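You operate a simulated robot arm through the tools that you are given. There is no shell and no other tool.

You are at the controls of a simulated two-armed robot. One attempt, no reset.

JOB
Clamp the spruce sample in the vice and sand off its rough grain.
Fine: the vice lever goes round to tight before you sand; the wooden sander goes back. What is to be rubbed or washed off counts as gone when no trace of it is left.
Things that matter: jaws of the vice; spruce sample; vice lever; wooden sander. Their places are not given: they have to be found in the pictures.

The check looks at the end state, three seconds after you hand in, the way a careful person would. Anything else that was tipped, shoved, dropped, spilled or broken makes it a failure.

ROBOT AND FRAMES
Two 7-joint arms with two-finger parallel grippers on one trunk that stands fixed in place. Base frame: the origin is at the foot of the trunk, x ahead of it, y to its left, z up. Lengths are in m, angles in rad, forces in N, time in s.
The left shoulder is at [0.07, 0.188, 1.29], the right one opposite. With the tool pointing down near the work surface each hand reaches from about 0.24 to 0.78 m from the base axis, measured 20 degrees to its own side. Payload 3.91 kg a hand.
Tool frame (each hand has its own): the origin (TCP) lies between the finger pads and is the grasp point; the fingertips stand 0.03 m ahead of it; z points along the fingers, y is the line along which they close. Largest opening 0.11 m; finger width 0.02, thickness 0.01; the body of the gripper, 0.048 by 0.112 m, starts 0.055 m behind the TCP.
Orientation is that of the tool frame in the base frame, as a unit quaternion [w, x, y, z]. With the fingers straight down and closing along the base's y, the tool's x points along the base's -x, its y along +y and its z along -z.

CONTROLS
- The arms move only by the tool arm_command. It takes "left_moves", "right_moves" or both (then of equal length, played together; a hand with none holds still); each is a list of rows, each an object of numbers (a shift or turn left out is 0, a gripper value left out holds the last): "tx", "ty", "tz": the shift along the tool's x, y, z in units of 50 mm (1.0 is 50 mm); "ax", "ay", "az": the turn, a rotation vector about the tool's x, y, z in units of 8 degrees (1.0 is 8 degrees); "grip": the gripper command, from -1 (fully open) to 1 (shut), values between in proportion. In form: [{"tx": .., "ty": .., "tz": .., "ax": .., "ay": .., "az": .., "grip": ..}, ...]. A call has 1 to 20 rows; each row shifts and turns the commanded pose from where the row before left it, along the tool's axes as they then stand. A call with a number of a shift or a turn outside -1 to 1 is refused whole. Rows are played at 5 a second. More than 0.05 m and 0.15 rad between two rows, or a gripper value outside its range, and nothing of the call is played. A pose out of reach is approached as far as the arm can. The call stops where the force on the tool passes 40 N (or 10 N more than at its start, if that is more) or the arm is blocked; 0.2 s more then pass. The fingers move at their own pace (about 0.072 m/s each) and stop on an object; they squeeze with about 44 N. The grip force told is the motor's: it shows also when the fingers shut on nothing. Time passes only in rows, and 0.2 s behind the last, so rows that do not move let the fingers close. It gives the time, the measured TCP pose, the force on the tool (base axes), the opening and the grip force at its end, in the units of the frame above (readings bear some noise), with the torque about the TCP (base axes, N m) and any sound that the robot's microphone picked up.
- Cameras (640 x 400 px; columns grow to the right, rows downward): "scene" is now at [0.1184, 0.0548, 1.515]; the picture's right is [0.62, -0.78, 0.00], its down [-0.47, -0.37, -0.80] and it looks along [0.63, 0.50, -0.60] (base axes); focal length 340 px, centre (320, 200). "left" rides on the left gripper at [0.072, -0.017, -0.103] in its tool frame; the picture's right is [0.23, 0.97, 0.00], its down [-0.76, 0.18, -0.62] and it looks along [-0.61, 0.14, 0.78] (tool axes); focal length 222 px, centre (320, 200). "right" rides on the right gripper at [0.072, 0.017, -0.103] in its tool frame; the picture's right is [-0.23, 0.97, 0.00], its down [-0.76, -0.18, -0.62] and it looks along [-0.61, -0.14, 0.78] (tool axes); focal length 222 px, centre (320, 200).
- grab_frame(camera): a new picture of that camera. No time passes.
- move_column(by): slides the trunk up (or, below 0, down) by that many m; the arms and the scene camera ride with it, the base frame stays. It gives what a move gives, with no picture.
- aim_head(pan, tilt): turns the head with the scene camera to pan (to the left, within 1.501 rad either way) and tilt (down, from -0.506 to 1.204), counted from straight ahead of the robot. It gives what a move gives.
- probe_pixels(camera, pixels): for up to 12 pixels [column, row] of the newest picture of that camera ("zoom" is the newest enlarged one), the place [x, y, z] in the base frame of the surface seen there, good to about 0.002 m. No time passes.
- zoom(camera, box): a new picture of the part [left, top, right, bottom] of that camera's present view, enlarged. No time passes.
- hand_in(): hands the job in; it is judged then, once.

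Open the grippers and draw the arms clear of the work before you hand the job in, unless the task says otherwise.

The tools are called after ">>>" as name(argument=value, ...) on one line, values as JSON. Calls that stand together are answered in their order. arm_command: Moves the arms, as the interface text tells. Its arguments: {"type":"object","properties":{"left_moves":{"type":"array","items":{"type":"object","properties":{"tx":{"type":"number"},"ty":{"type":"number"},"tz":{"type":"number"},"ax":{"type":"number"},"ay":{"type":"number"},"az":{"type":"number"},"grip":{"type":"number"}}}},"right_moves":{"type":"array","items":{"type":"object","properties":{"tx":{"type":"number"},"ty":{"type":"number"},"tz":{"type":"number"},"ax":{"type":"number"},"ay":{"type":"number"},"az":{"type":"number"},"grip":{"type":"number"}}}}},"required":[]} The other tools are called the same way: move_column (by) moves the trunk up or down; aim_head (pan, tilt) turns the head that bears the scene camera; grab_frame (camera) takes a picture; probe_pixels (camera, pixels) gives the place of the surface under pixels of a picture; zoom (camera, box) takes an enlarged picture of a part of a camera's view; hand_in () hands the job in.

At the start:

```text
clock: 0.0
left_tcp_pos: [0.3797, 0.4885, 1.2114]
left_orientation: [0.001, 0.0, 1.0, 0.0]
left_ft_force: [-0.1, -0.7, 0.5]
left_ft_torque: [0.0, 0.02, 0.0]
left_finger_gap: 0.1102
left_finger_force: 0.1
right_tcp_pos: [0.5119, 0.0935, 1.2128]
right_orientation: [0.0, 0.0, 1.0, 0.0]
right_ft_force: [-0.7, -0.6, 0.3]
right_ft_torque: [-0.01, -0.02, 0.03]
right_finger_gap: 0.1099
right_finger_force: 0.1
trunk travel left (down, up): [-0.8, 0.14]
head pan, tilt (commanded): [0.668, 0.644]
```

scene: 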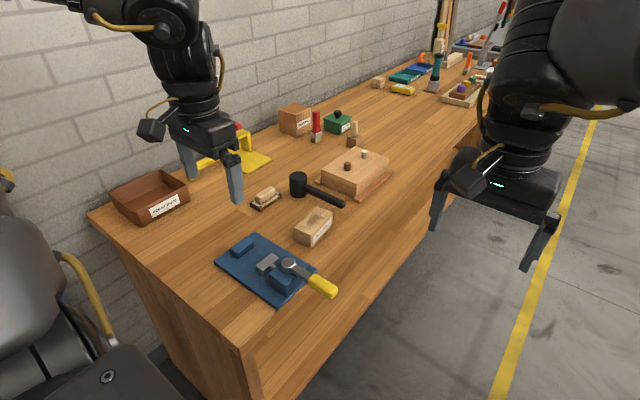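
right: 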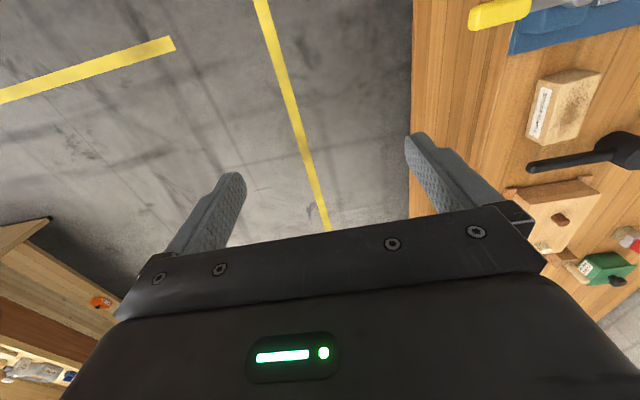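
left: 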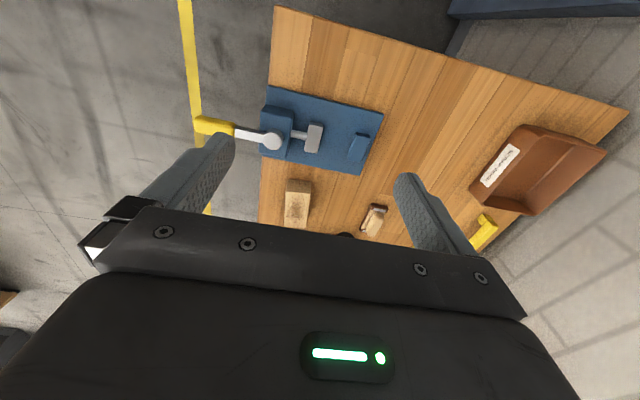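

I see the blue vice at about (268,268) in the scene, the small labelled wood block at (313,226), and a brush/sander-like thing at (265,197). I zoom in on these to identify them.

>>> zoom(camera="scene", box=[200, 170, 360, 310])

>>> zoom(camera="scene", box=[100, 90, 420, 290])

>>> zoom(camera="left", box=[180, 70, 420, 240])

```text
2.86 times, centred on (280, 240) of scene
```

zoom: 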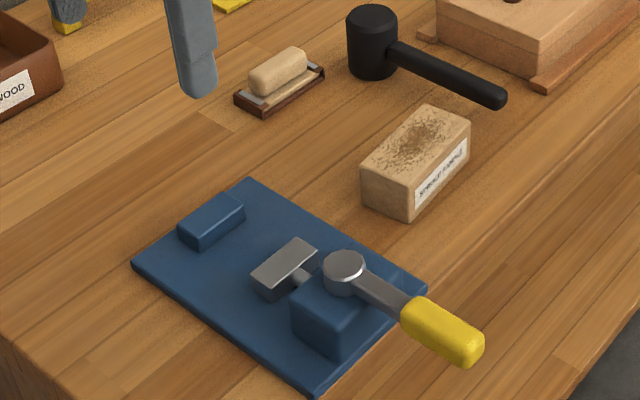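

```text
2.00 times, centred on (260, 190) of scene
```

zoom: 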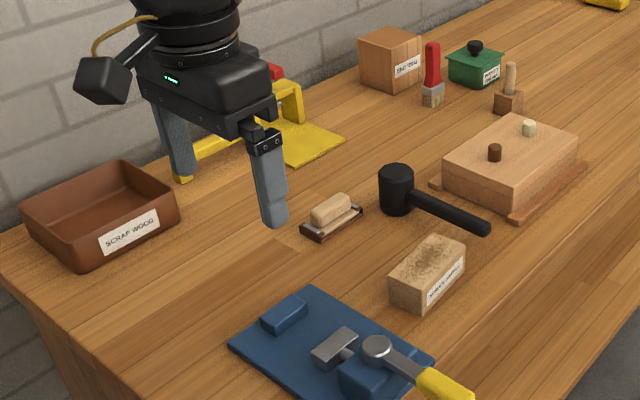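

```text
2.35 times, centred on (300, 155) of left
```

zoom: 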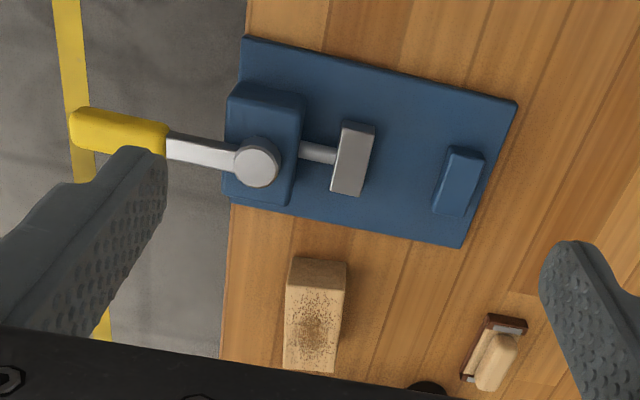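

I look closer at the possible sanders: the small one in the tray at (265,197) and the two-knobbed wooden thing at (355,170), and the rest of the bench.

>>> zoom(camera="scene", box=[240, 170, 300, 215])

>>> zoom(camera="scene", box=[270, 90, 400, 210])

>>> zoom(camera="scene", box=[360, 10, 520, 110])

>>> zoom(camera="scene", box=[285, 195, 345, 250])

```text
8.89 times, centred on (270, 192) of scene
```

zoom: 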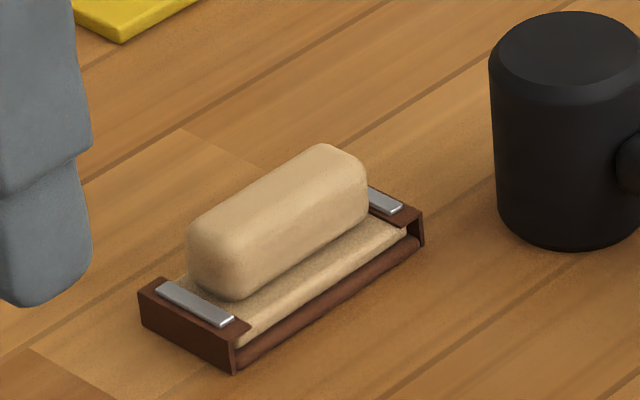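

```text
3.33 times, centred on (335, 150) of scene
```

zoom: 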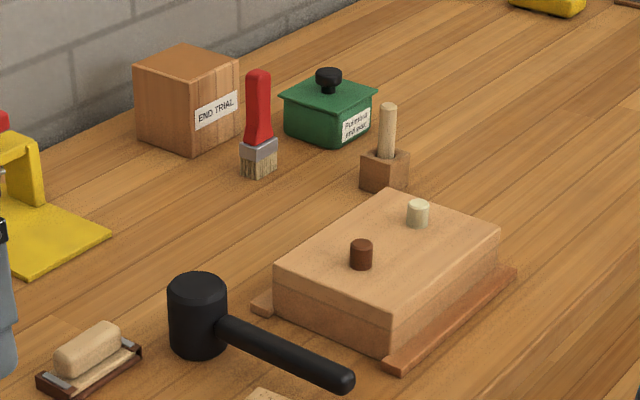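

```text
4.00 times, centred on (440, 60) of scene
```

zoom: 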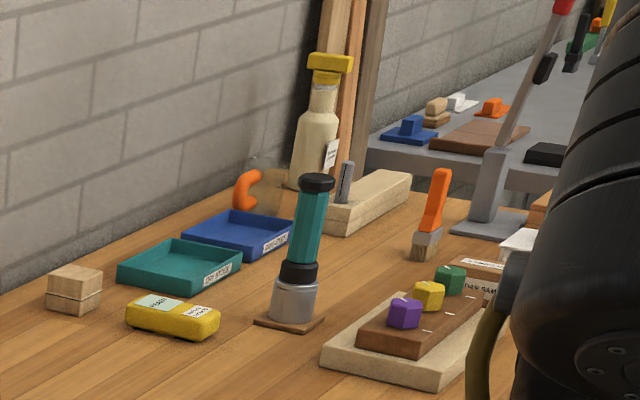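

```text
7.27 times, centred on (315, 222) of scene
```

zoom: 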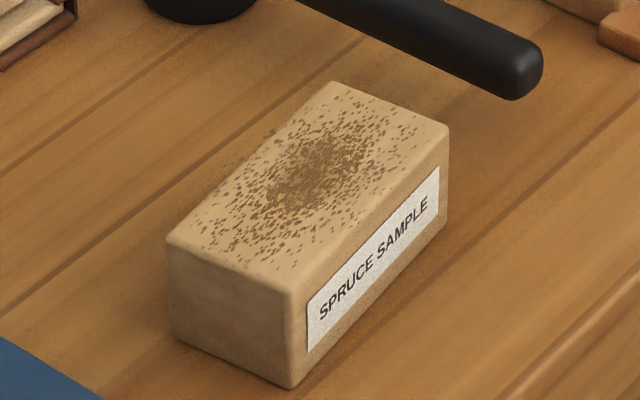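

The sander sits in its clipped holder near (265,197); the sample's top carries the rough grain. I probe the sample, vice and sander positions in the scene picture.

>>> grab_frame(camera="scene")

>>> zoom(camera="scene", box=[200, 220, 360, 320])

```text
taken
```

scene: 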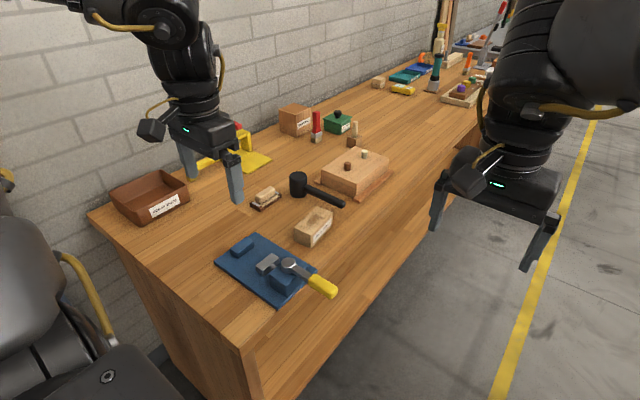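

```text
4.00 times, centred on (280, 270) of scene
```

zoom: 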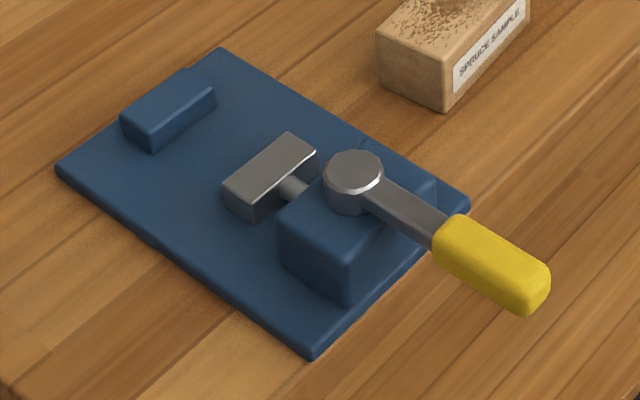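

Now I probe key points in this zoom: plate corners, fixed jaw, moving jaw, hub and handle.

>>> probe_pixels(camera="zoom", pixels=[[221, 50], [60, 168], [313, 355], [467, 200], [128, 118], [205, 92], [155, 148], [232, 190], [290, 140], [312, 152], [255, 205], [352, 168]])

>>> probe_pixels(camera="zoom", pixels=[[400, 205], [460, 245], [530, 285], [545, 270], [525, 310], [286, 240], [345, 265], [430, 190], [346, 300], [150, 105], [188, 72], [265, 175]])

>>> probe_pixels(camera="scene", pixels=[[316, 213], [295, 230], [315, 235], [333, 215], [313, 222], [265, 192], [252, 204], [280, 196], [252, 194], [330, 225], [304, 240], [230, 330]])

```text
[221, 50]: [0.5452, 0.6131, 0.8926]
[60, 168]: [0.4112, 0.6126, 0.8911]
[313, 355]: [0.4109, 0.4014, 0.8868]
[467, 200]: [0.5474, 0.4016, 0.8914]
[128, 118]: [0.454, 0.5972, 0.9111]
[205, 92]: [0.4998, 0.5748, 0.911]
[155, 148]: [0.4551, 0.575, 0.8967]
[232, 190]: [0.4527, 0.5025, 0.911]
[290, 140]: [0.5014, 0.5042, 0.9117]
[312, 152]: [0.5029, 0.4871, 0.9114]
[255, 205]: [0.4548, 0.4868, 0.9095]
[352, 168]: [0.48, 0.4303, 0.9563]
```

```text
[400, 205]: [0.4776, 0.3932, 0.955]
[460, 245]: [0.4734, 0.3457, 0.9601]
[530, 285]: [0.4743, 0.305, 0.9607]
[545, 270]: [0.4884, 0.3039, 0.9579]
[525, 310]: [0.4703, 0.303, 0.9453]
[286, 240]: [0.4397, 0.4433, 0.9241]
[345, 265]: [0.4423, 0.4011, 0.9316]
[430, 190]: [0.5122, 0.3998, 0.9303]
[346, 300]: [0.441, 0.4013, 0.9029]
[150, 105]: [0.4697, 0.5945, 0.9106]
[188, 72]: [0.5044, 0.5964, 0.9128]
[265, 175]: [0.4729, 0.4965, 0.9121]
```

```text
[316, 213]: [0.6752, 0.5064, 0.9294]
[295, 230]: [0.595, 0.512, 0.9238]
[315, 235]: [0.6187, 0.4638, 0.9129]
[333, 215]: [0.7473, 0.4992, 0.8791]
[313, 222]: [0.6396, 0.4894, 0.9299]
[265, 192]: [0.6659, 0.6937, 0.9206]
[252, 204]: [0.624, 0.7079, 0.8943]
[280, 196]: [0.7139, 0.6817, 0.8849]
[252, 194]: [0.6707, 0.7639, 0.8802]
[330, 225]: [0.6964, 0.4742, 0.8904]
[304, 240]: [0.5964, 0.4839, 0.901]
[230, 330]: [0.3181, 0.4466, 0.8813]
```

The vice's jaws stand 20 mm above the plate with a 71 mm gap along y (0.504–0.575). I zoom onto the sample and sander to measure their size and heading.

>>> zoom(camera="scene", box=[285, 195, 345, 250])

>>> probe_pixels(camera="zoom", pixels=[[330, 90], [445, 130], [175, 242], [290, 290], [178, 330], [290, 382], [445, 215], [300, 180], [236, 330], [400, 230], [310, 300], [370, 265]])

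```text
7.27 times, centred on (315, 222) of scene
```

zoom: 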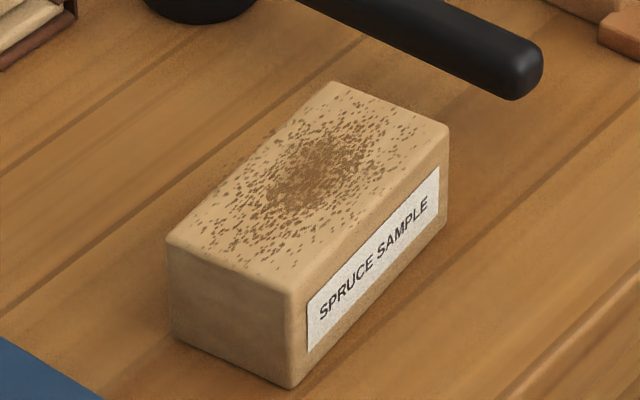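

```text
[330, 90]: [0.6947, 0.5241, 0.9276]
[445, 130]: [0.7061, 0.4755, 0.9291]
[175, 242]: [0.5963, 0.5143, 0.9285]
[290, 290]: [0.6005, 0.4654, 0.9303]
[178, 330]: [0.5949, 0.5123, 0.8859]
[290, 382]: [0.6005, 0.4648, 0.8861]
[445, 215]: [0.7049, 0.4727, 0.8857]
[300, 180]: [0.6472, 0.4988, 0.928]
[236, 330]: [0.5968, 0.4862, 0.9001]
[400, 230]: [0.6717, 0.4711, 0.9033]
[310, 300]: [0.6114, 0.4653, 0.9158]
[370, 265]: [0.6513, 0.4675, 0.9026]
```

The sample is about 0.108 × 0.050 × 0.050 m, centred near (0.650, 0.495), yawed about 5.5°. Now the sander in its holder.

>>> zoom(camera="scene", box=[240, 170, 300, 215])

>>> probe_pixels(camera="zoom", pixels=[[190, 230], [245, 255], [322, 145], [365, 160], [280, 190], [230, 295], [145, 295], [233, 325], [235, 365], [398, 208], [420, 240], [330, 290]])

>>> probe_pixels(camera="zoom", pixels=[[195, 300], [245, 338], [405, 235], [330, 310], [300, 265], [190, 345], [400, 195], [375, 190], [165, 285], [225, 318], [560, 60], [500, 210]])

```text
8.89 times, centred on (270, 192) of scene
```

zoom: 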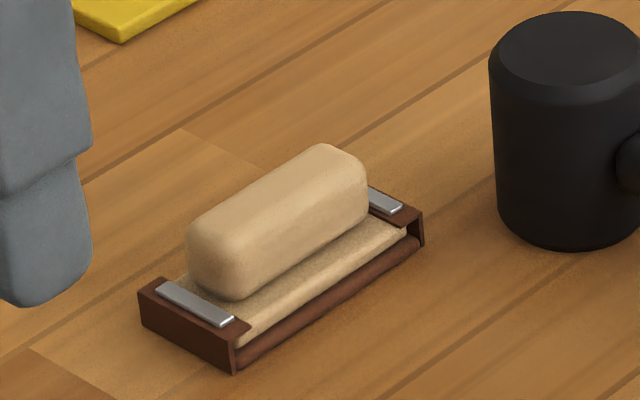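

```text
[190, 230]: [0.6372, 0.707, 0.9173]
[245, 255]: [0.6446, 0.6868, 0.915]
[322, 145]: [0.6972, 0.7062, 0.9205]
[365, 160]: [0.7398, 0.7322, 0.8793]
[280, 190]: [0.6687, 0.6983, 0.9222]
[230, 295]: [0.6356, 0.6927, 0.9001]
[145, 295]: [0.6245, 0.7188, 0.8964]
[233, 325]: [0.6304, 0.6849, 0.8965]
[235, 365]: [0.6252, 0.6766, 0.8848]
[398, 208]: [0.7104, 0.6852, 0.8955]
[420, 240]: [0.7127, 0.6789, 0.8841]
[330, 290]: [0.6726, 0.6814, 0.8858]
```

```text
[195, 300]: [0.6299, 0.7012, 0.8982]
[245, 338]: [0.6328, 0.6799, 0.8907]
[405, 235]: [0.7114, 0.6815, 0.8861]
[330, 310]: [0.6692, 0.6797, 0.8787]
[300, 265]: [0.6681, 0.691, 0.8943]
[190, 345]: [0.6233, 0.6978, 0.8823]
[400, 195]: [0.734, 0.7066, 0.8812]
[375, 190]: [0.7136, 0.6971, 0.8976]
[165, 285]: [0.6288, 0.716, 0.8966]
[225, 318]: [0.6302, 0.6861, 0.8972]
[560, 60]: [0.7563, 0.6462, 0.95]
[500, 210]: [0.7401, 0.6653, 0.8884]
```

The sander's grip is about (0.668, 0.699), top z 0.922, lengthwise nearly along x. First I bring the left hand over the sample at about (0.650, 0.495, 1.06) and turn it 5.5° to match, then look with the hand camera.

>>> arm_command(left_moves=[{"tx": -0.9, "ty": 0.02, "tz": 0.5, "az": -0.115, "grip": -1}, {"tx": -0.9, "ty": 0.02, "tz": 0.5, "az": -0.115}, {"tx": -0.9, "ty": 0.02, "tz": 0.5, "az": -0.115}, {"tx": -0.9, "ty": 0.02, "tz": 0.5, "az": -0.115}, {"tx": -0.9, "ty": 0.02, "tz": 0.5, "az": -0.115}, {"tx": -0.9, "ty": 0.02, "tz": 0.5, "az": -0.115}])

>>> grab_frame(camera="left")

>>> grab_frame(camera="scene")

```text
refused: row 1 steps farther than a row can; nothing moved
```

```text
taken
```

left: 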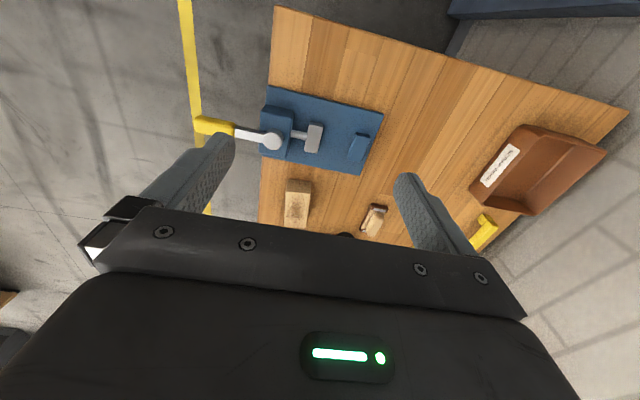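

```text
taken
```

scene: 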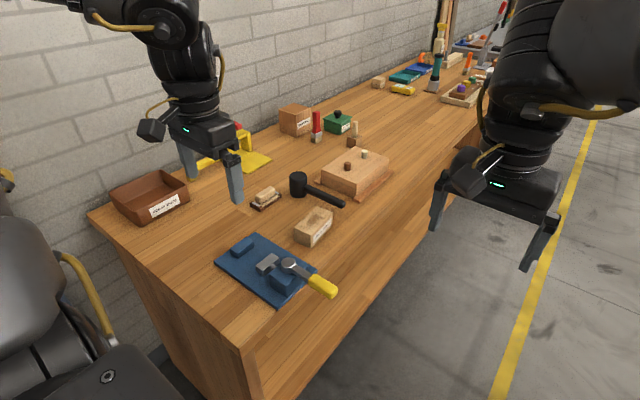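

The row exceeded 50 mm in total (0.045 and 0.025 combined), so I spread the same path over 8 rows.

>>> arm_command(left_moves=[{"tx": -0.675, "ty": 0.016, "tz": 0.4, "grip": -1}, {"tx": -0.675, "ty": 0.016, "tz": 0.4}, {"tx": -0.675, "ty": 0.016, "tz": 0.4}, {"tx": -0.675, "ty": 0.016, "tz": 0.4}, {"tx": -0.675, "ty": 0.016, "tz": 0.4}, {"tx": -0.675, "ty": 0.016, "tz": 0.4}, {"tx": -0.675, "ty": 0.016, "tz": 0.4}, {"tx": -0.675, "ty": 0.016, "tz": 0.4}, {"az": -0.35}, {"az": -0.34}])

>>> grab_frame(camera="left")

>>> grab_frame(camera="scene")

```text
clock: 2.2
left_tcp_pos: [0.6227, 0.4942, 1.0616]
left_orientation: [0.001, -0.049, 0.999, 0.0]
left_ft_force: [0.4, 0.8, 0.3]
left_ft_torque: [0.0, 0.06, -0.01]
left_finger_gap: 0.1102
left_finger_force: 0.1
left hand out of reach, approached as far as the arm can: row 8
right_tcp_pos: [0.5126, 0.0933, 1.2122]
right_orientation: [-0.001, -0.001, 1.0, 0.0]
right_ft_force: [0.5, 0.1, 0.3]
right_ft_torque: [0.0, 0.0, 0.02]
right_finger_gap: 0.11
right_finger_force: 0.1
trunk travel left (down, up): [-0.8, 0.14]
head pan, tilt (commanded): [0.668, 0.644]
```

```text
taken
```

left: 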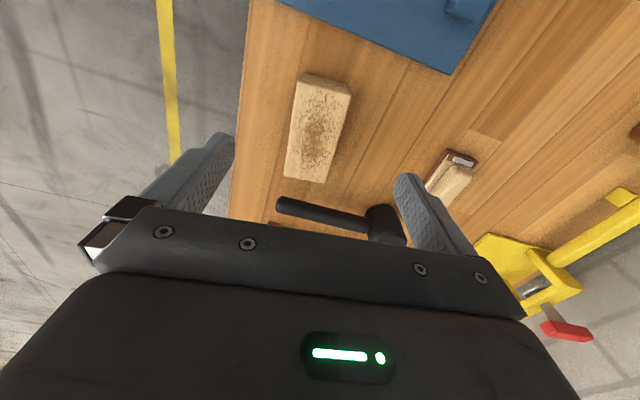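

```text
taken
```

scene: 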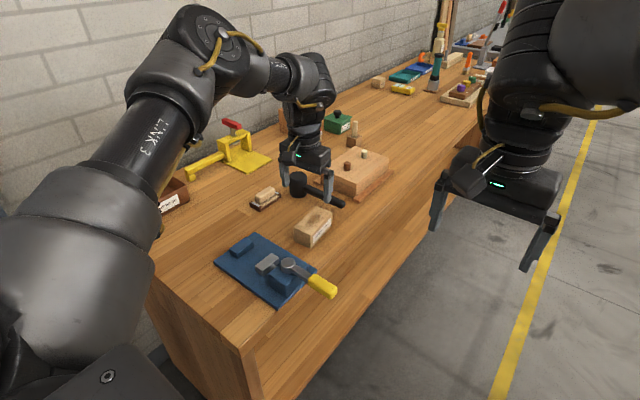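

The left hand stops at x 0.623 at this height: the reach limit with the tool straight down. I probe points on the left arm in the scene picture (wrist ball near (312,75), elbow near (215,40)) to learn its geometry.

>>> probe_pixels(camera="scene", pixels=[[312, 75], [322, 70], [300, 90], [305, 110], [308, 135], [270, 75], [240, 60], [205, 40], [150, 110], [100, 180], [60, 260], [300, 155]])

>>> zoom(camera="scene", box=[180, 0, 360, 220])

```text
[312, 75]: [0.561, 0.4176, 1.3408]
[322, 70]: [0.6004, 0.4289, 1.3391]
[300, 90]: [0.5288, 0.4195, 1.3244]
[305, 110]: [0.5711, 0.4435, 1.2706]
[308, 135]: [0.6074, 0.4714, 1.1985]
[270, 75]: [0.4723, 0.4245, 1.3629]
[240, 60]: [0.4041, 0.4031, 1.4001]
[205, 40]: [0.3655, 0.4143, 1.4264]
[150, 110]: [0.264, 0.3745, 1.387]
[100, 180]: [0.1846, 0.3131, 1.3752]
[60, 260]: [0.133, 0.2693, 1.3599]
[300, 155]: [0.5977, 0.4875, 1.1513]
```

```text
1.82 times, centred on (270, 110) of scene
```

zoom: 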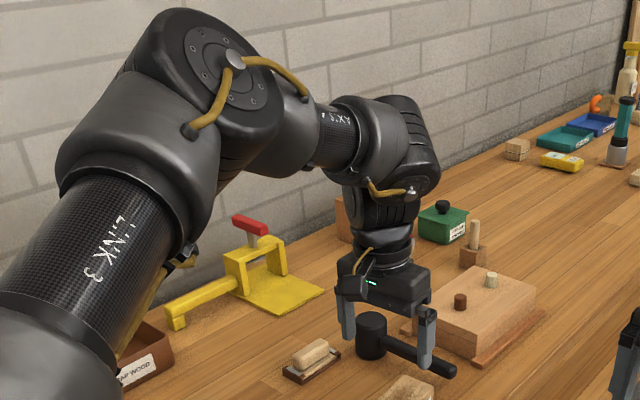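

The wrist ball is about 0.26 m above the TCP and level with the shoulder, so going lower should free some reach. I lower the hand to about z 0.99 (fingertips 3 cm above the sample) and then push outward along x.

>>> arm_command(left_moves=[{"tz": 0.7}, {"tz": 0.7}, {"tx": -0.2}, {"tx": -0.2}, {"tx": -0.15}])

>>> grab_frame(camera="left")

```text
clock: 3.4
left_tcp_pos: [0.6055, 0.4983, 1.0147]
left_orientation: [0.001, -0.048, 0.999, -0.001]
left_ft_force: [0.5, -0.1, -1.2]
left_ft_torque: [0.01, -0.03, 0.02]
left_finger_gap: 0.11
left_finger_force: 0.0
left hand out of reach, approached as far as the arm can: row 1, 2, 3, 4, 5
right_tcp_pos: [0.512, 0.0943, 1.2122]
right_orientation: [0.0, 0.0, 1.0, 0.0]
right_ft_force: [-0.1, 0.8, -0.7]
right_ft_torque: [0.01, -0.01, 0.0]
right_finger_gap: 0.1099
right_finger_force: 0.0
trunk travel left (down, up): [-0.8, 0.14]
head pan, tilt (commanded): [0.668, 0.644]
```

```text
taken
```

left: 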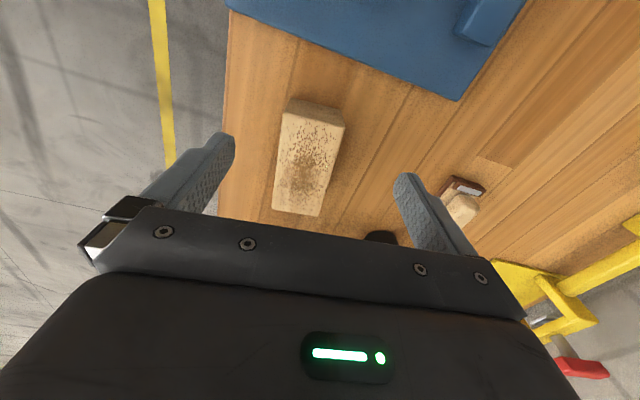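

Lower made the reach shorter, so the shoulder should come down instead. I raise and draw back the left hand first, then check where it stands before lowering the trunk.

>>> arm_command(left_moves=[{"tz": -0.9}, {"tz": -0.9}, {"tz": -0.9}, {"tx": 0.8}])

```text
clock: 4.4
left_tcp_pos: [0.564, 0.4959, 1.1509]
left_orientation: [0.002, -0.049, 0.999, 0.0]
left_ft_force: [-1.7, 0.9, 0.7]
left_ft_torque: [0.01, -0.03, 0.01]
left_finger_gap: 0.1101
left_finger_force: 0.1
right_tcp_pos: [0.5094, 0.0939, 1.2142]
right_orientation: [0.001, -0.001, 1.0, -0.001]
right_ft_force: [-0.1, 1.2, 0.1]
right_ft_torque: [0.0, -0.01, 0.02]
right_finger_gap: 0.1102
right_finger_force: 0.1
trunk travel left (down, up): [-0.8, 0.14]
head pan, tilt (commanded): [0.668, 0.644]
```

The hand is at (0.564, 0.496, 1.151), clear of everything. I lower the trunk by 0.14 m, which puts the hand at about z 1.01.

>>> move_column(by=-0.14)

>>> arm_command(left_moves=[{"tx": -0.6}, {"tx": -0.6}, {"tx": -0.5}, {"tx": -0.5}])

>>> grab_frame(camera="left")

>>> grab_frame(camera="scene")

```text
clock: 6.1
left_tcp_pos: [0.5673, 0.4952, 1.011]
left_orientation: [0.0, -0.049, 0.999, 0.0]
left_ft_force: [-0.8, -0.7, -0.1]
left_ft_torque: [0.0, -0.01, -0.02]
left_finger_gap: 0.1098
left_finger_force: 0.1
right_tcp_pos: [0.5116, 0.0933, 1.0726]
right_orientation: [0.0, 0.001, 1.0, -0.001]
right_ft_force: [-0.5, 0.3, -0.3]
right_ft_torque: [-0.01, -0.01, -0.01]
right_finger_gap: 0.1098
right_finger_force: 0.1
trunk travel left (down, up): [-0.66, 0.28]
head pan, tilt (commanded): [0.668, 0.644]
```

```text
clock: 7.1
left_tcp_pos: [0.6212, 0.5004, 0.999]
left_orientation: [0.001, -0.048, 0.999, 0.0]
left_ft_force: [0.6, -0.1, 0.3]
left_ft_torque: [0.01, 0.0, -0.01]
left_finger_gap: 0.1098
left_finger_force: 0.1
left hand out of reach, approached as far as the arm can: row 2, 3, 4
right_tcp_pos: [0.5121, 0.0939, 1.0717]
right_orientation: [-0.001, 0.0, 1.0, 0.0]
right_ft_force: [0.1, -0.7, -0.7]
right_ft_torque: [0.02, 0.02, -0.03]
right_finger_gap: 0.1098
right_finger_force: 0.1
trunk travel left (down, up): [-0.66, 0.28]
head pan, tilt (commanded): [0.668, 0.644]
```

```text
taken
```

left: 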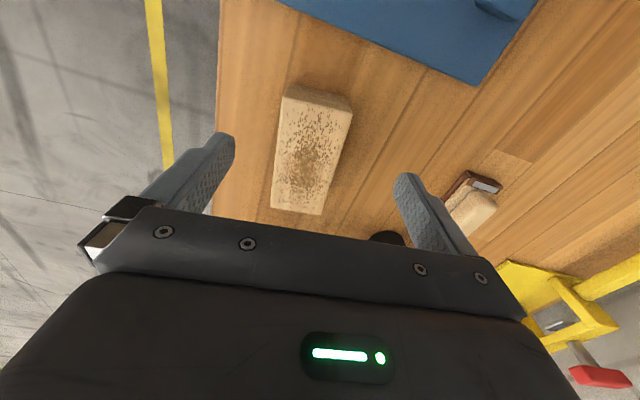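

```text
taken
```

scene: 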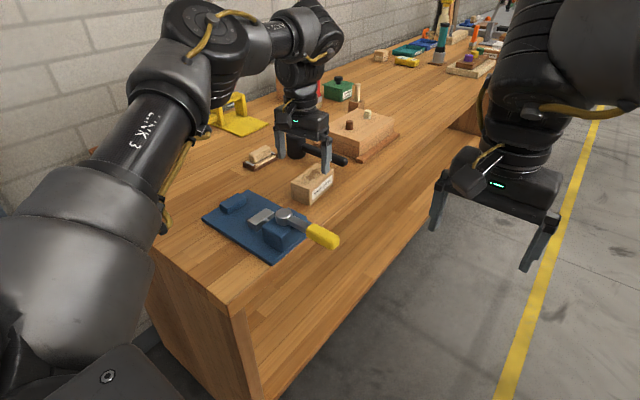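

At a shoulder height of 1.15 the reach with the tool straight down is about the same (0.633 m from the shoulder). I test how much a 16° outward tilt of the tool gains, then push out horizontally.

>>> arm_command(left_moves=[{"ay": -1}, {"ay": -1}, {"tx": -0.29, "tz": 0.083}, {"tx": -0.29, "tz": 0.083}])

>>> grab_frame(camera="scene")

```text
clock: 8.1
left_tcp_pos: [0.6497, 0.5016, 1.001]
left_orientation: [0.14, -0.049, 0.989, 0.007]
left_ft_force: [-0.1, 0.8, -0.1]
left_ft_torque: [-0.01, 0.03, 0.0]
left_finger_gap: 0.1102
left_finger_force: 0.1
right_tcp_pos: [0.5123, 0.0945, 1.0726]
right_orientation: [0.0, 0.001, 1.0, 0.001]
right_ft_force: [-0.3, -0.2, -1.1]
right_ft_torque: [0.0, 0.02, 0.02]
right_finger_gap: 0.1101
right_finger_force: 0.1
trunk travel left (down, up): [-0.66, 0.28]
head pan, tilt (commanded): [0.668, 0.644]
```

```text
taken
```

scene: 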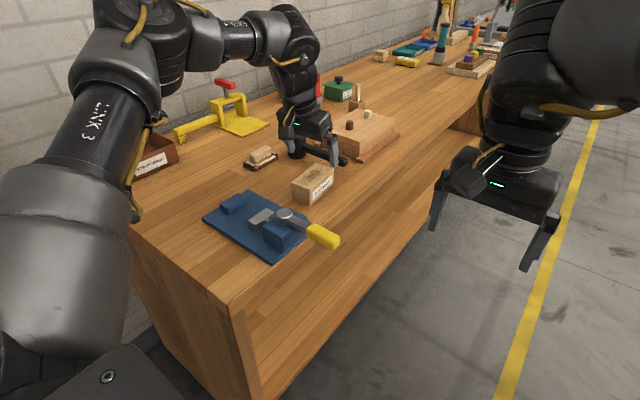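

With the tilt the hand reaches (0.650, 0.502) easily. I check the hand camera to confirm the block sits between the fingers before descending.

>>> grab_frame(camera="left")

>>> probe_pixels(camera="left", pixels=[[290, 110], [310, 130], [300, 170], [260, 170], [330, 100], [300, 200]])

```text
taken
```

left: 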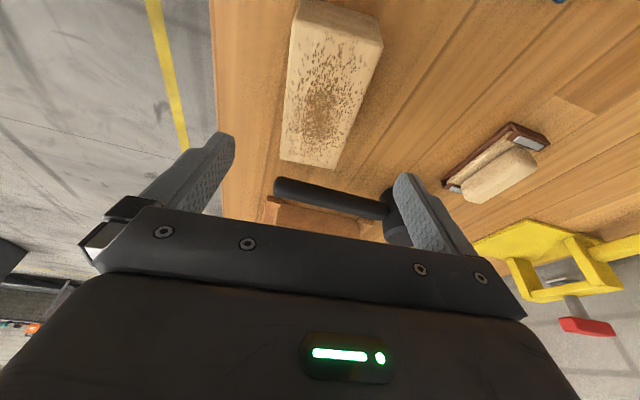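

```text
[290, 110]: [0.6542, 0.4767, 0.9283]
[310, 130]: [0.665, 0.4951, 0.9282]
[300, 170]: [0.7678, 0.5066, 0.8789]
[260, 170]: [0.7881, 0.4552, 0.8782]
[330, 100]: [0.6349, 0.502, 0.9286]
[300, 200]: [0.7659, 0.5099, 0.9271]
```

The block is between the fingers in the picture. I descend to TCP about (0.644, 0.495, 0.937), then close.

>>> arm_command(left_moves=[{"tx": 0.161, "ty": -0.04, "tz": 0.397}, {"tx": 0.161, "ty": -0.04, "tz": 0.397}, {"tx": 0.161, "ty": -0.04, "tz": 0.397}, {}])

>>> zoom(camera="scene", box=[240, 110, 400, 220])

>>> grab_frame(camera="left")

```text
clock: 9.1
left_tcp_pos: [0.6426, 0.4939, 0.9354]
left_orientation: [0.139, -0.049, 0.989, 0.007]
left_ft_force: [0.1, 0.5, -0.1]
left_ft_torque: [0.03, 0.02, -0.01]
left_finger_gap: 0.1101
left_finger_force: 0.0
right_tcp_pos: [0.5114, 0.0926, 1.0729]
right_orientation: [0.0, -0.001, 1.0, 0.0]
right_ft_force: [-0.3, 0.1, -0.2]
right_ft_torque: [0.02, 0.03, -0.02]
right_finger_gap: 0.1102
right_finger_force: 0.1
trunk travel left (down, up): [-0.66, 0.28]
head pan, tilt (commanded): [0.668, 0.644]
```

```text
3.64 times, centred on (320, 165) of scene
```

zoom: 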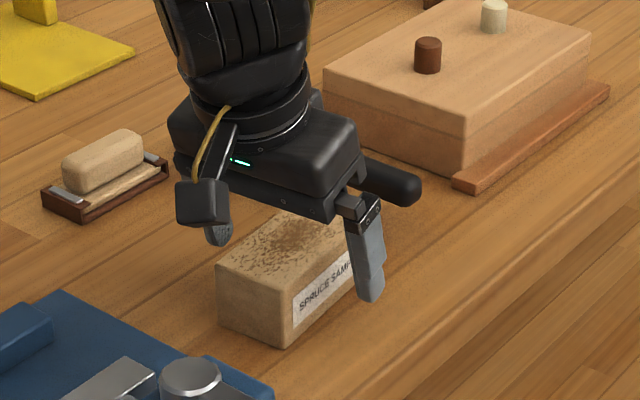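

```text
taken
```

left: 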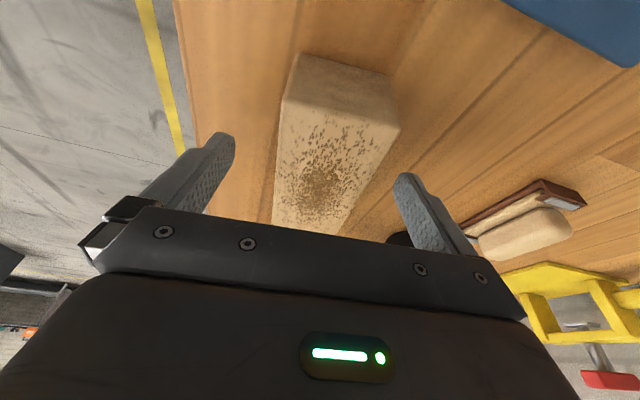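

The fingers straddle the block. I close the gripper.

>>> arm_command(left_moves=[{"grip": 1}, {"grip": 1}, {"grip": 1}, {"grip": 1}, {"grip": 1}])

>>> grab_frame(camera="left")

```text
clock: 10.3
left_tcp_pos: [0.6412, 0.495, 0.9363]
left_orientation: [0.139, -0.049, 0.989, 0.007]
left_ft_force: [0.2, -0.4, 1.9]
left_ft_torque: [0.04, -0.04, 0.02]
left_finger_gap: 0.0544
left_finger_force: 44.2
right_tcp_pos: [0.5117, 0.0933, 1.0708]
right_orientation: [0.0, 0.0, 1.0, 0.001]
right_ft_force: [0.1, -0.5, 0.0]
right_ft_torque: [-0.02, 0.0, 0.02]
right_finger_gap: 0.1098
right_finger_force: 0.0
trunk travel left (down, up): [-0.66, 0.28]
head pan, tilt (commanded): [0.668, 0.644]
```

```text
taken
```

left: 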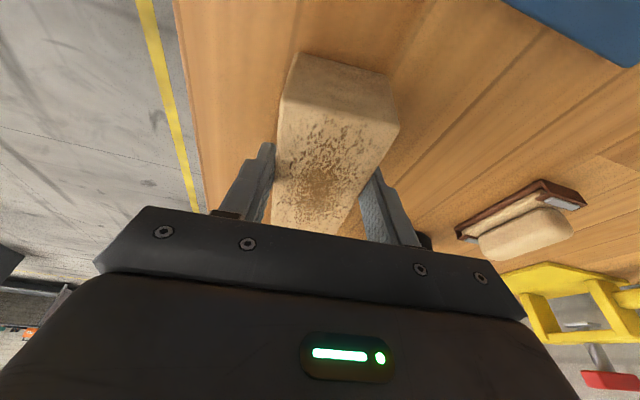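

Grip holds at 54 mm with 44 N. I lift the block straight up by 85 mm and check that it came along.

>>> arm_command(left_moves=[{"tx": -0.08, "tz": -0.27}, {"tx": -0.157, "tz": -0.545}, {"tx": -0.157, "tz": -0.545}, {"tx": -0.08, "tz": -0.27}])

>>> grab_frame(camera="scene")

>>> grab_frame(camera="left")

```text
clock: 11.3
left_tcp_pos: [0.6422, 0.4951, 1.0224]
left_orientation: [0.139, -0.049, 0.989, 0.007]
left_ft_force: [-0.1, 0.7, -2.2]
left_ft_torque: [-0.04, 0.02, 0.03]
left_finger_gap: 0.0544
left_finger_force: 44.0
right_tcp_pos: [0.5115, 0.0937, 1.0712]
right_orientation: [0.0, 0.0, 1.0, -0.001]
right_ft_force: [0.0, 0.3, -0.2]
right_ft_torque: [0.02, 0.02, 0.01]
right_finger_gap: 0.1101
right_finger_force: 0.1
trunk travel left (down, up): [-0.66, 0.28]
head pan, tilt (commanded): [0.668, 0.644]
```

```text
taken
```

scene: 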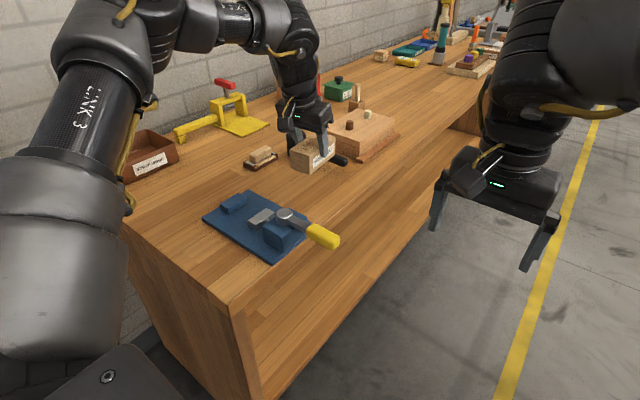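

```text
taken
```

left: 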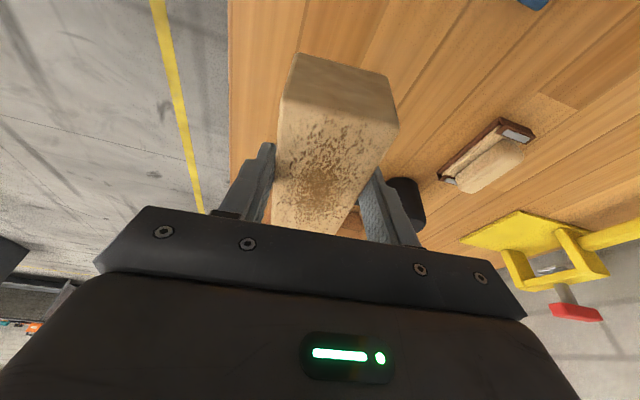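

The block is off the table and held. I turn it to yaw 0 about the vertical and carry it over the jaw gap to TCP (0.470, 0.543, 1.02).

>>> arm_command(left_moves=[{"ax": 0.194, "az": 0.673}, {"tx": 0.661, "ty": 0.192, "tz": -0.191}, {"tx": 0.661, "ty": 0.192, "tz": -0.191}, {"tx": 0.661, "ty": 0.192, "tz": -0.191}, {"tx": 0.661, "ty": 0.192, "tz": -0.191}, {"tx": 0.661, "ty": 0.192, "tz": -0.191}, {}])

>>> grab_frame(camera="scene")

>>> grab_frame(camera="left")

```text
clock: 12.9
left_tcp_pos: [0.4724, 0.5407, 1.0187]
left_orientation: [0.138, 0.0, 0.99, -0.001]
left_ft_force: [0.0, -0.4, -1.4]
left_ft_torque: [0.01, 0.02, -0.02]
left_finger_gap: 0.0545
left_finger_force: 44.0
right_tcp_pos: [0.5127, 0.0933, 1.0714]
right_orientation: [-0.001, 0.0, 1.0, 0.0]
right_ft_force: [0.3, -0.7, 0.3]
right_ft_torque: [-0.04, 0.05, 0.01]
right_finger_gap: 0.11
right_finger_force: 0.0
trunk travel left (down, up): [-0.66, 0.28]
head pan, tilt (commanded): [0.668, 0.644]
```

```text
taken
```

scene: 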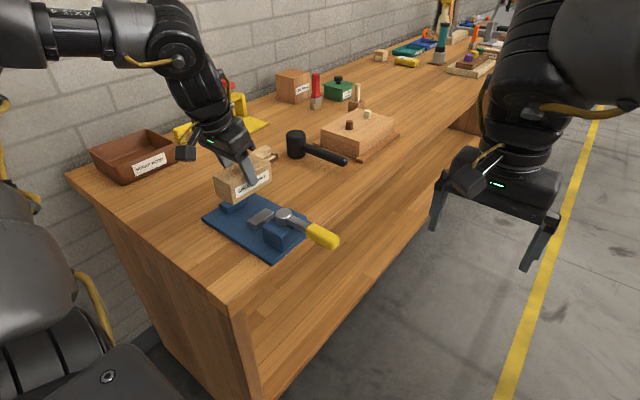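

```text
taken
```

left: 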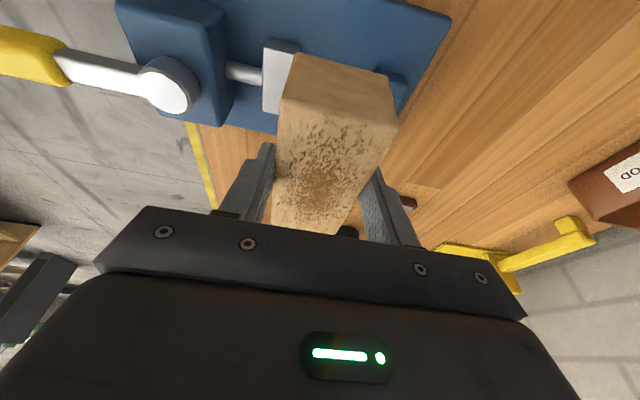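

I zoom on the block above the vice and probe its edges to check alignment with the jaws before lowering.

>>> zoom(camera="scene", box=[190, 130, 350, 270])

>>> probe_pixels(camera="left", pixels=[[297, 60], [385, 85], [282, 105], [395, 122], [330, 90], [340, 120], [390, 100], [280, 62], [265, 95], [395, 78], [300, 115], [370, 115]])

```text
2.86 times, centred on (270, 200) of scene
```

zoom: 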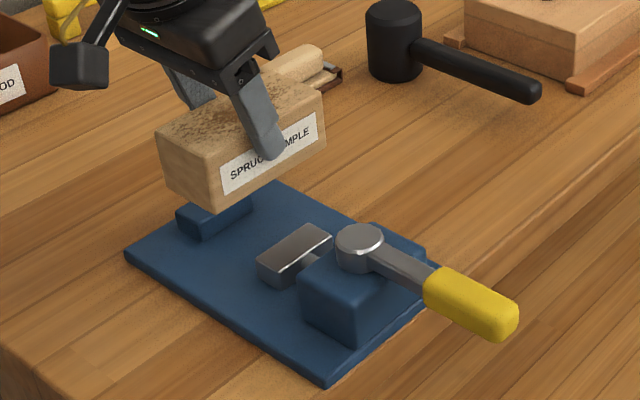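

```text
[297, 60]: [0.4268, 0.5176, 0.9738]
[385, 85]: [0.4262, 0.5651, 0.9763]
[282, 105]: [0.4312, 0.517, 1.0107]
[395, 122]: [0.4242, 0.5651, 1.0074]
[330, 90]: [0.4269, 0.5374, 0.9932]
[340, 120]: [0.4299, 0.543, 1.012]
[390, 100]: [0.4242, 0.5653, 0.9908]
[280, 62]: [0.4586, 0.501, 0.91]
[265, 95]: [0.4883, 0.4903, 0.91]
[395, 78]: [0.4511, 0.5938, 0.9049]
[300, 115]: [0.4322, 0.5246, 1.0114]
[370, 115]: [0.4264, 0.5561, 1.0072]
```

The block is aligned: near end at x 0.426 (centre ≈0.480 against jaw centre 0.479), y span about 0.514–0.568 inside the 0.505–0.575 gap. I shift 3 mm toward the fixed jaw and lower it to just above the plate.

>>> arm_command(left_moves=[{"tx": 0.0985, "ty": 0.03, "tz": 0.325}, {"tx": 0.0985, "ty": 0.03, "tz": 0.325}, {"tx": 0.0985, "tz": 0.325}, {"tx": 0.0985, "tz": 0.325}, {}])

>>> zoom(camera="scene", box=[190, 130, 350, 270])

>>> grab_frame(camera="left")

```text
clock: 14.1
left_tcp_pos: [0.4698, 0.5452, 0.953]
left_orientation: [0.138, 0.0, 0.99, -0.001]
left_ft_force: [-0.9, -0.3, -1.3]
left_ft_torque: [-0.03, 0.02, 0.0]
left_finger_gap: 0.0544
left_finger_force: 43.8
right_tcp_pos: [0.5118, 0.0935, 1.0726]
right_orientation: [0.0, 0.0, 1.0, 0.001]
right_ft_force: [-0.2, 0.5, -0.5]
right_ft_torque: [0.01, 0.04, 0.01]
right_finger_gap: 0.1101
right_finger_force: 0.1
trunk travel left (down, up): [-0.66, 0.28]
head pan, tilt (commanded): [0.668, 0.644]
```

```text
2.86 times, centred on (270, 200) of scene
```

zoom: 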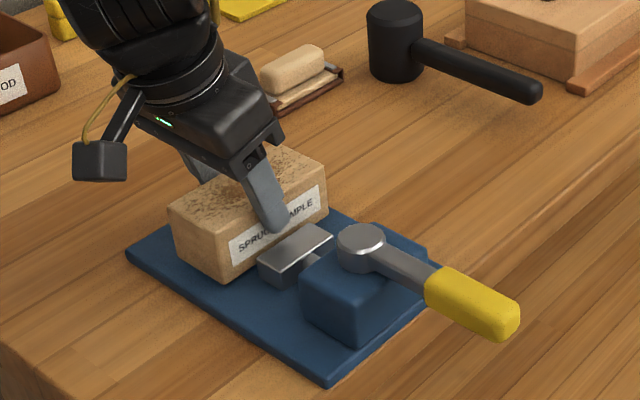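

```text
taken
```

left: 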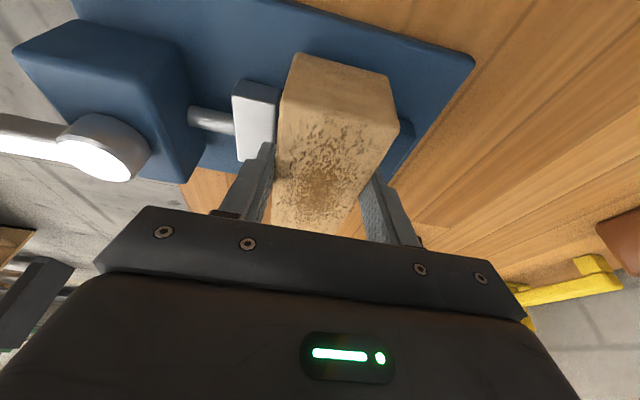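

The block sits between the jaws, about 5 mm above the plate. I lower in small steps, watching the force.

>>> arm_command(left_moves=[{"tx": 0.011, "tz": 0.038}, {"tx": 0.011, "tz": 0.038}, {}])

>>> arm_command(left_moves=[{"tx": 0.0083, "tz": 0.029}, {}])

```text
clock: 14.9
left_tcp_pos: [0.4711, 0.5458, 0.95]
left_orientation: [0.14, 0.001, 0.99, -0.001]
left_ft_force: [0.0, -0.4, -1.7]
left_ft_torque: [-0.01, -0.01, -0.01]
left_finger_gap: 0.0543
left_finger_force: 44.2
right_tcp_pos: [0.5121, 0.0946, 1.0716]
right_orientation: [0.0, 0.0, 1.0, 0.0]
right_ft_force: [-0.7, 0.6, 0.9]
right_ft_torque: [0.0, -0.01, 0.0]
right_finger_gap: 0.1101
right_finger_force: 0.0
trunk travel left (down, up): [-0.66, 0.28]
head pan, tilt (commanded): [0.668, 0.644]
```

```text
clock: 15.5
left_tcp_pos: [0.4703, 0.5457, 0.9481]
left_orientation: [0.14, 0.0, 0.99, 0.0]
left_ft_force: [0.4, -0.3, -2.0]
left_ft_torque: [-0.01, 0.03, 0.03]
left_finger_gap: 0.0545
left_finger_force: 44.2
right_tcp_pos: [0.5107, 0.0946, 1.0726]
right_orientation: [0.001, 0.0, 1.0, 0.0]
right_ft_force: [-0.1, 0.2, -1.5]
right_ft_torque: [-0.03, -0.01, -0.02]
right_finger_gap: 0.1101
right_finger_force: 0.1
trunk travel left (down, up): [-0.66, 0.28]
head pan, tilt (commanded): [0.668, 0.644]
```

No contact yet (force still just the block's weight). I continue 1 mm at a time.

>>> arm_command(left_moves=[{"tx": 0.0055, "tz": 0.0192}, {}])

>>> arm_command(left_moves=[{"tx": 0.0055, "tz": 0.0192}, {}])

```text
clock: 16.1
left_tcp_pos: [0.4712, 0.5461, 0.9472]
left_orientation: [0.139, 0.0, 0.99, -0.001]
left_ft_force: [0.4, 0.4, -0.7]
left_ft_torque: [0.0, -0.02, 0.03]
left_finger_gap: 0.0546
left_finger_force: 44.1
right_tcp_pos: [0.5118, 0.0934, 1.0721]
right_orientation: [0.0, 0.0, 1.0, -0.001]
right_ft_force: [-0.7, -1.0, 0.2]
right_ft_torque: [0.03, 0.01, -0.06]
right_finger_gap: 0.1103
right_finger_force: 0.2
trunk travel left (down, up): [-0.66, 0.28]
head pan, tilt (commanded): [0.668, 0.644]
```

```text
clock: 16.7
left_tcp_pos: [0.4709, 0.5456, 0.9471]
left_orientation: [0.14, 0.0, 0.99, 0.0]
left_ft_force: [1.1, 4.0, 7.8]
left_ft_torque: [0.05, 0.34, -0.14]
left_finger_gap: 0.0543
left_finger_force: 43.8
right_tcp_pos: [0.5108, 0.0938, 1.0718]
right_orientation: [0.0, 0.0, 1.0, 0.0]
right_ft_force: [0.9, 0.2, -0.5]
right_ft_torque: [-0.01, -0.02, -0.03]
right_finger_gap: 0.11
right_finger_force: 0.0
trunk travel left (down, up): [-0.66, 0.28]
head pan, tilt (commanded): [0.668, 0.644]
```

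The block touched the plate (7.8 N up, mostly at its near end). I release it there and look.

>>> arm_command(left_moves=[{"grip": 0.4}, {"grip": 0.0}, {"grip": -0.6}, {"grip": -0.6}, {}])

>>> zoom(camera="scene", box=[190, 130, 350, 270])

>>> grab_frame(camera="left")

```text
clock: 17.9
left_tcp_pos: [0.4713, 0.5452, 0.9465]
left_orientation: [0.139, 0.0, 0.99, -0.001]
left_ft_force: [0.2, 0.0, 0.6]
left_ft_torque: [-0.02, -0.01, -0.01]
left_finger_gap: 0.0879
left_finger_force: 0.1
right_tcp_pos: [0.5116, 0.0931, 1.0727]
right_orientation: [0.0, 0.0, 1.0, 0.0]
right_ft_force: [-0.6, -0.4, -0.1]
right_ft_torque: [-0.02, -0.01, 0.02]
right_finger_gap: 0.1101
right_finger_force: 0.0
trunk travel left (down, up): [-0.66, 0.28]
head pan, tilt (commanded): [0.668, 0.644]
```

```text
2.86 times, centred on (270, 200) of scene
```

zoom: 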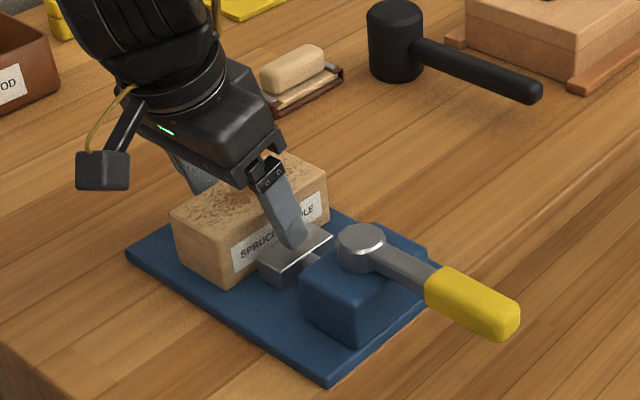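

```text
taken
```

left: 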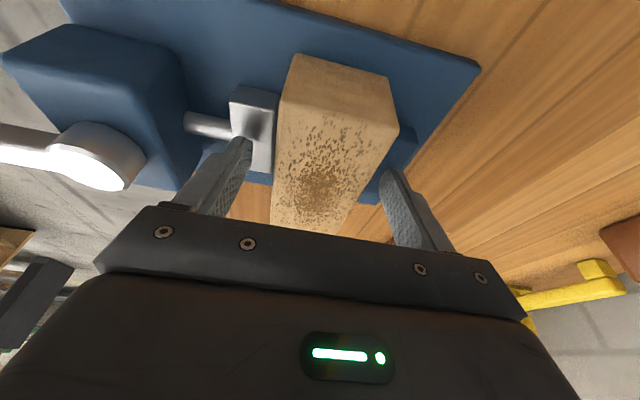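

The block stands between the jaws. I raise the hand 12 cm straight up, set it upright again, and then study the lever.

>>> arm_command(left_moves=[{"tx": -0.11, "tz": -0.385}, {"tx": -0.222, "tz": -0.769}, {"tx": -0.222, "tz": -0.769}, {"tx": -0.11, "tz": -0.385}, {"ay": 1}, {"ay": 1}, {"tx": 0.7, "tz": -0.3}, {"tx": 0.7, "tz": -0.3}])

>>> zoom(camera="scene", box=[190, 150, 350, 270])

>>> grab_frame(camera="left")

```text
clock: 19.7
left_tcp_pos: [0.3997, 0.5477, 1.0972]
left_orientation: [0.001, 0.0, 1.0, 0.0]
left_ft_force: [0.0, -0.3, 0.5]
left_ft_torque: [-0.03, 0.02, -0.02]
left_finger_gap: 0.088
left_finger_force: 0.0
right_tcp_pos: [0.5122, 0.0938, 1.0725]
right_orientation: [0.0, -0.001, 1.0, 0.0]
right_ft_force: [-0.2, -0.6, 0.2]
right_ft_torque: [0.04, -0.05, 0.01]
right_finger_gap: 0.11
right_finger_force: 0.0
trunk travel left (down, up): [-0.66, 0.28]
head pan, tilt (commanded): [0.668, 0.644]
```

```text
3.33 times, centred on (270, 210) of scene
```

zoom: 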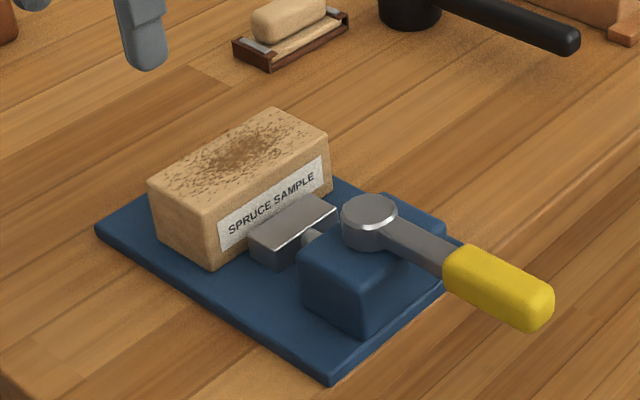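

```text
taken
```

left: 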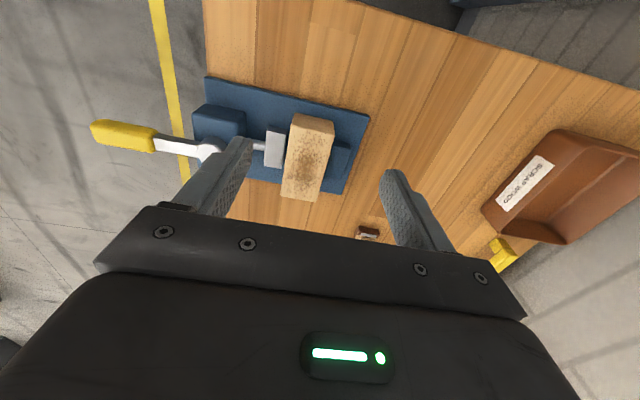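

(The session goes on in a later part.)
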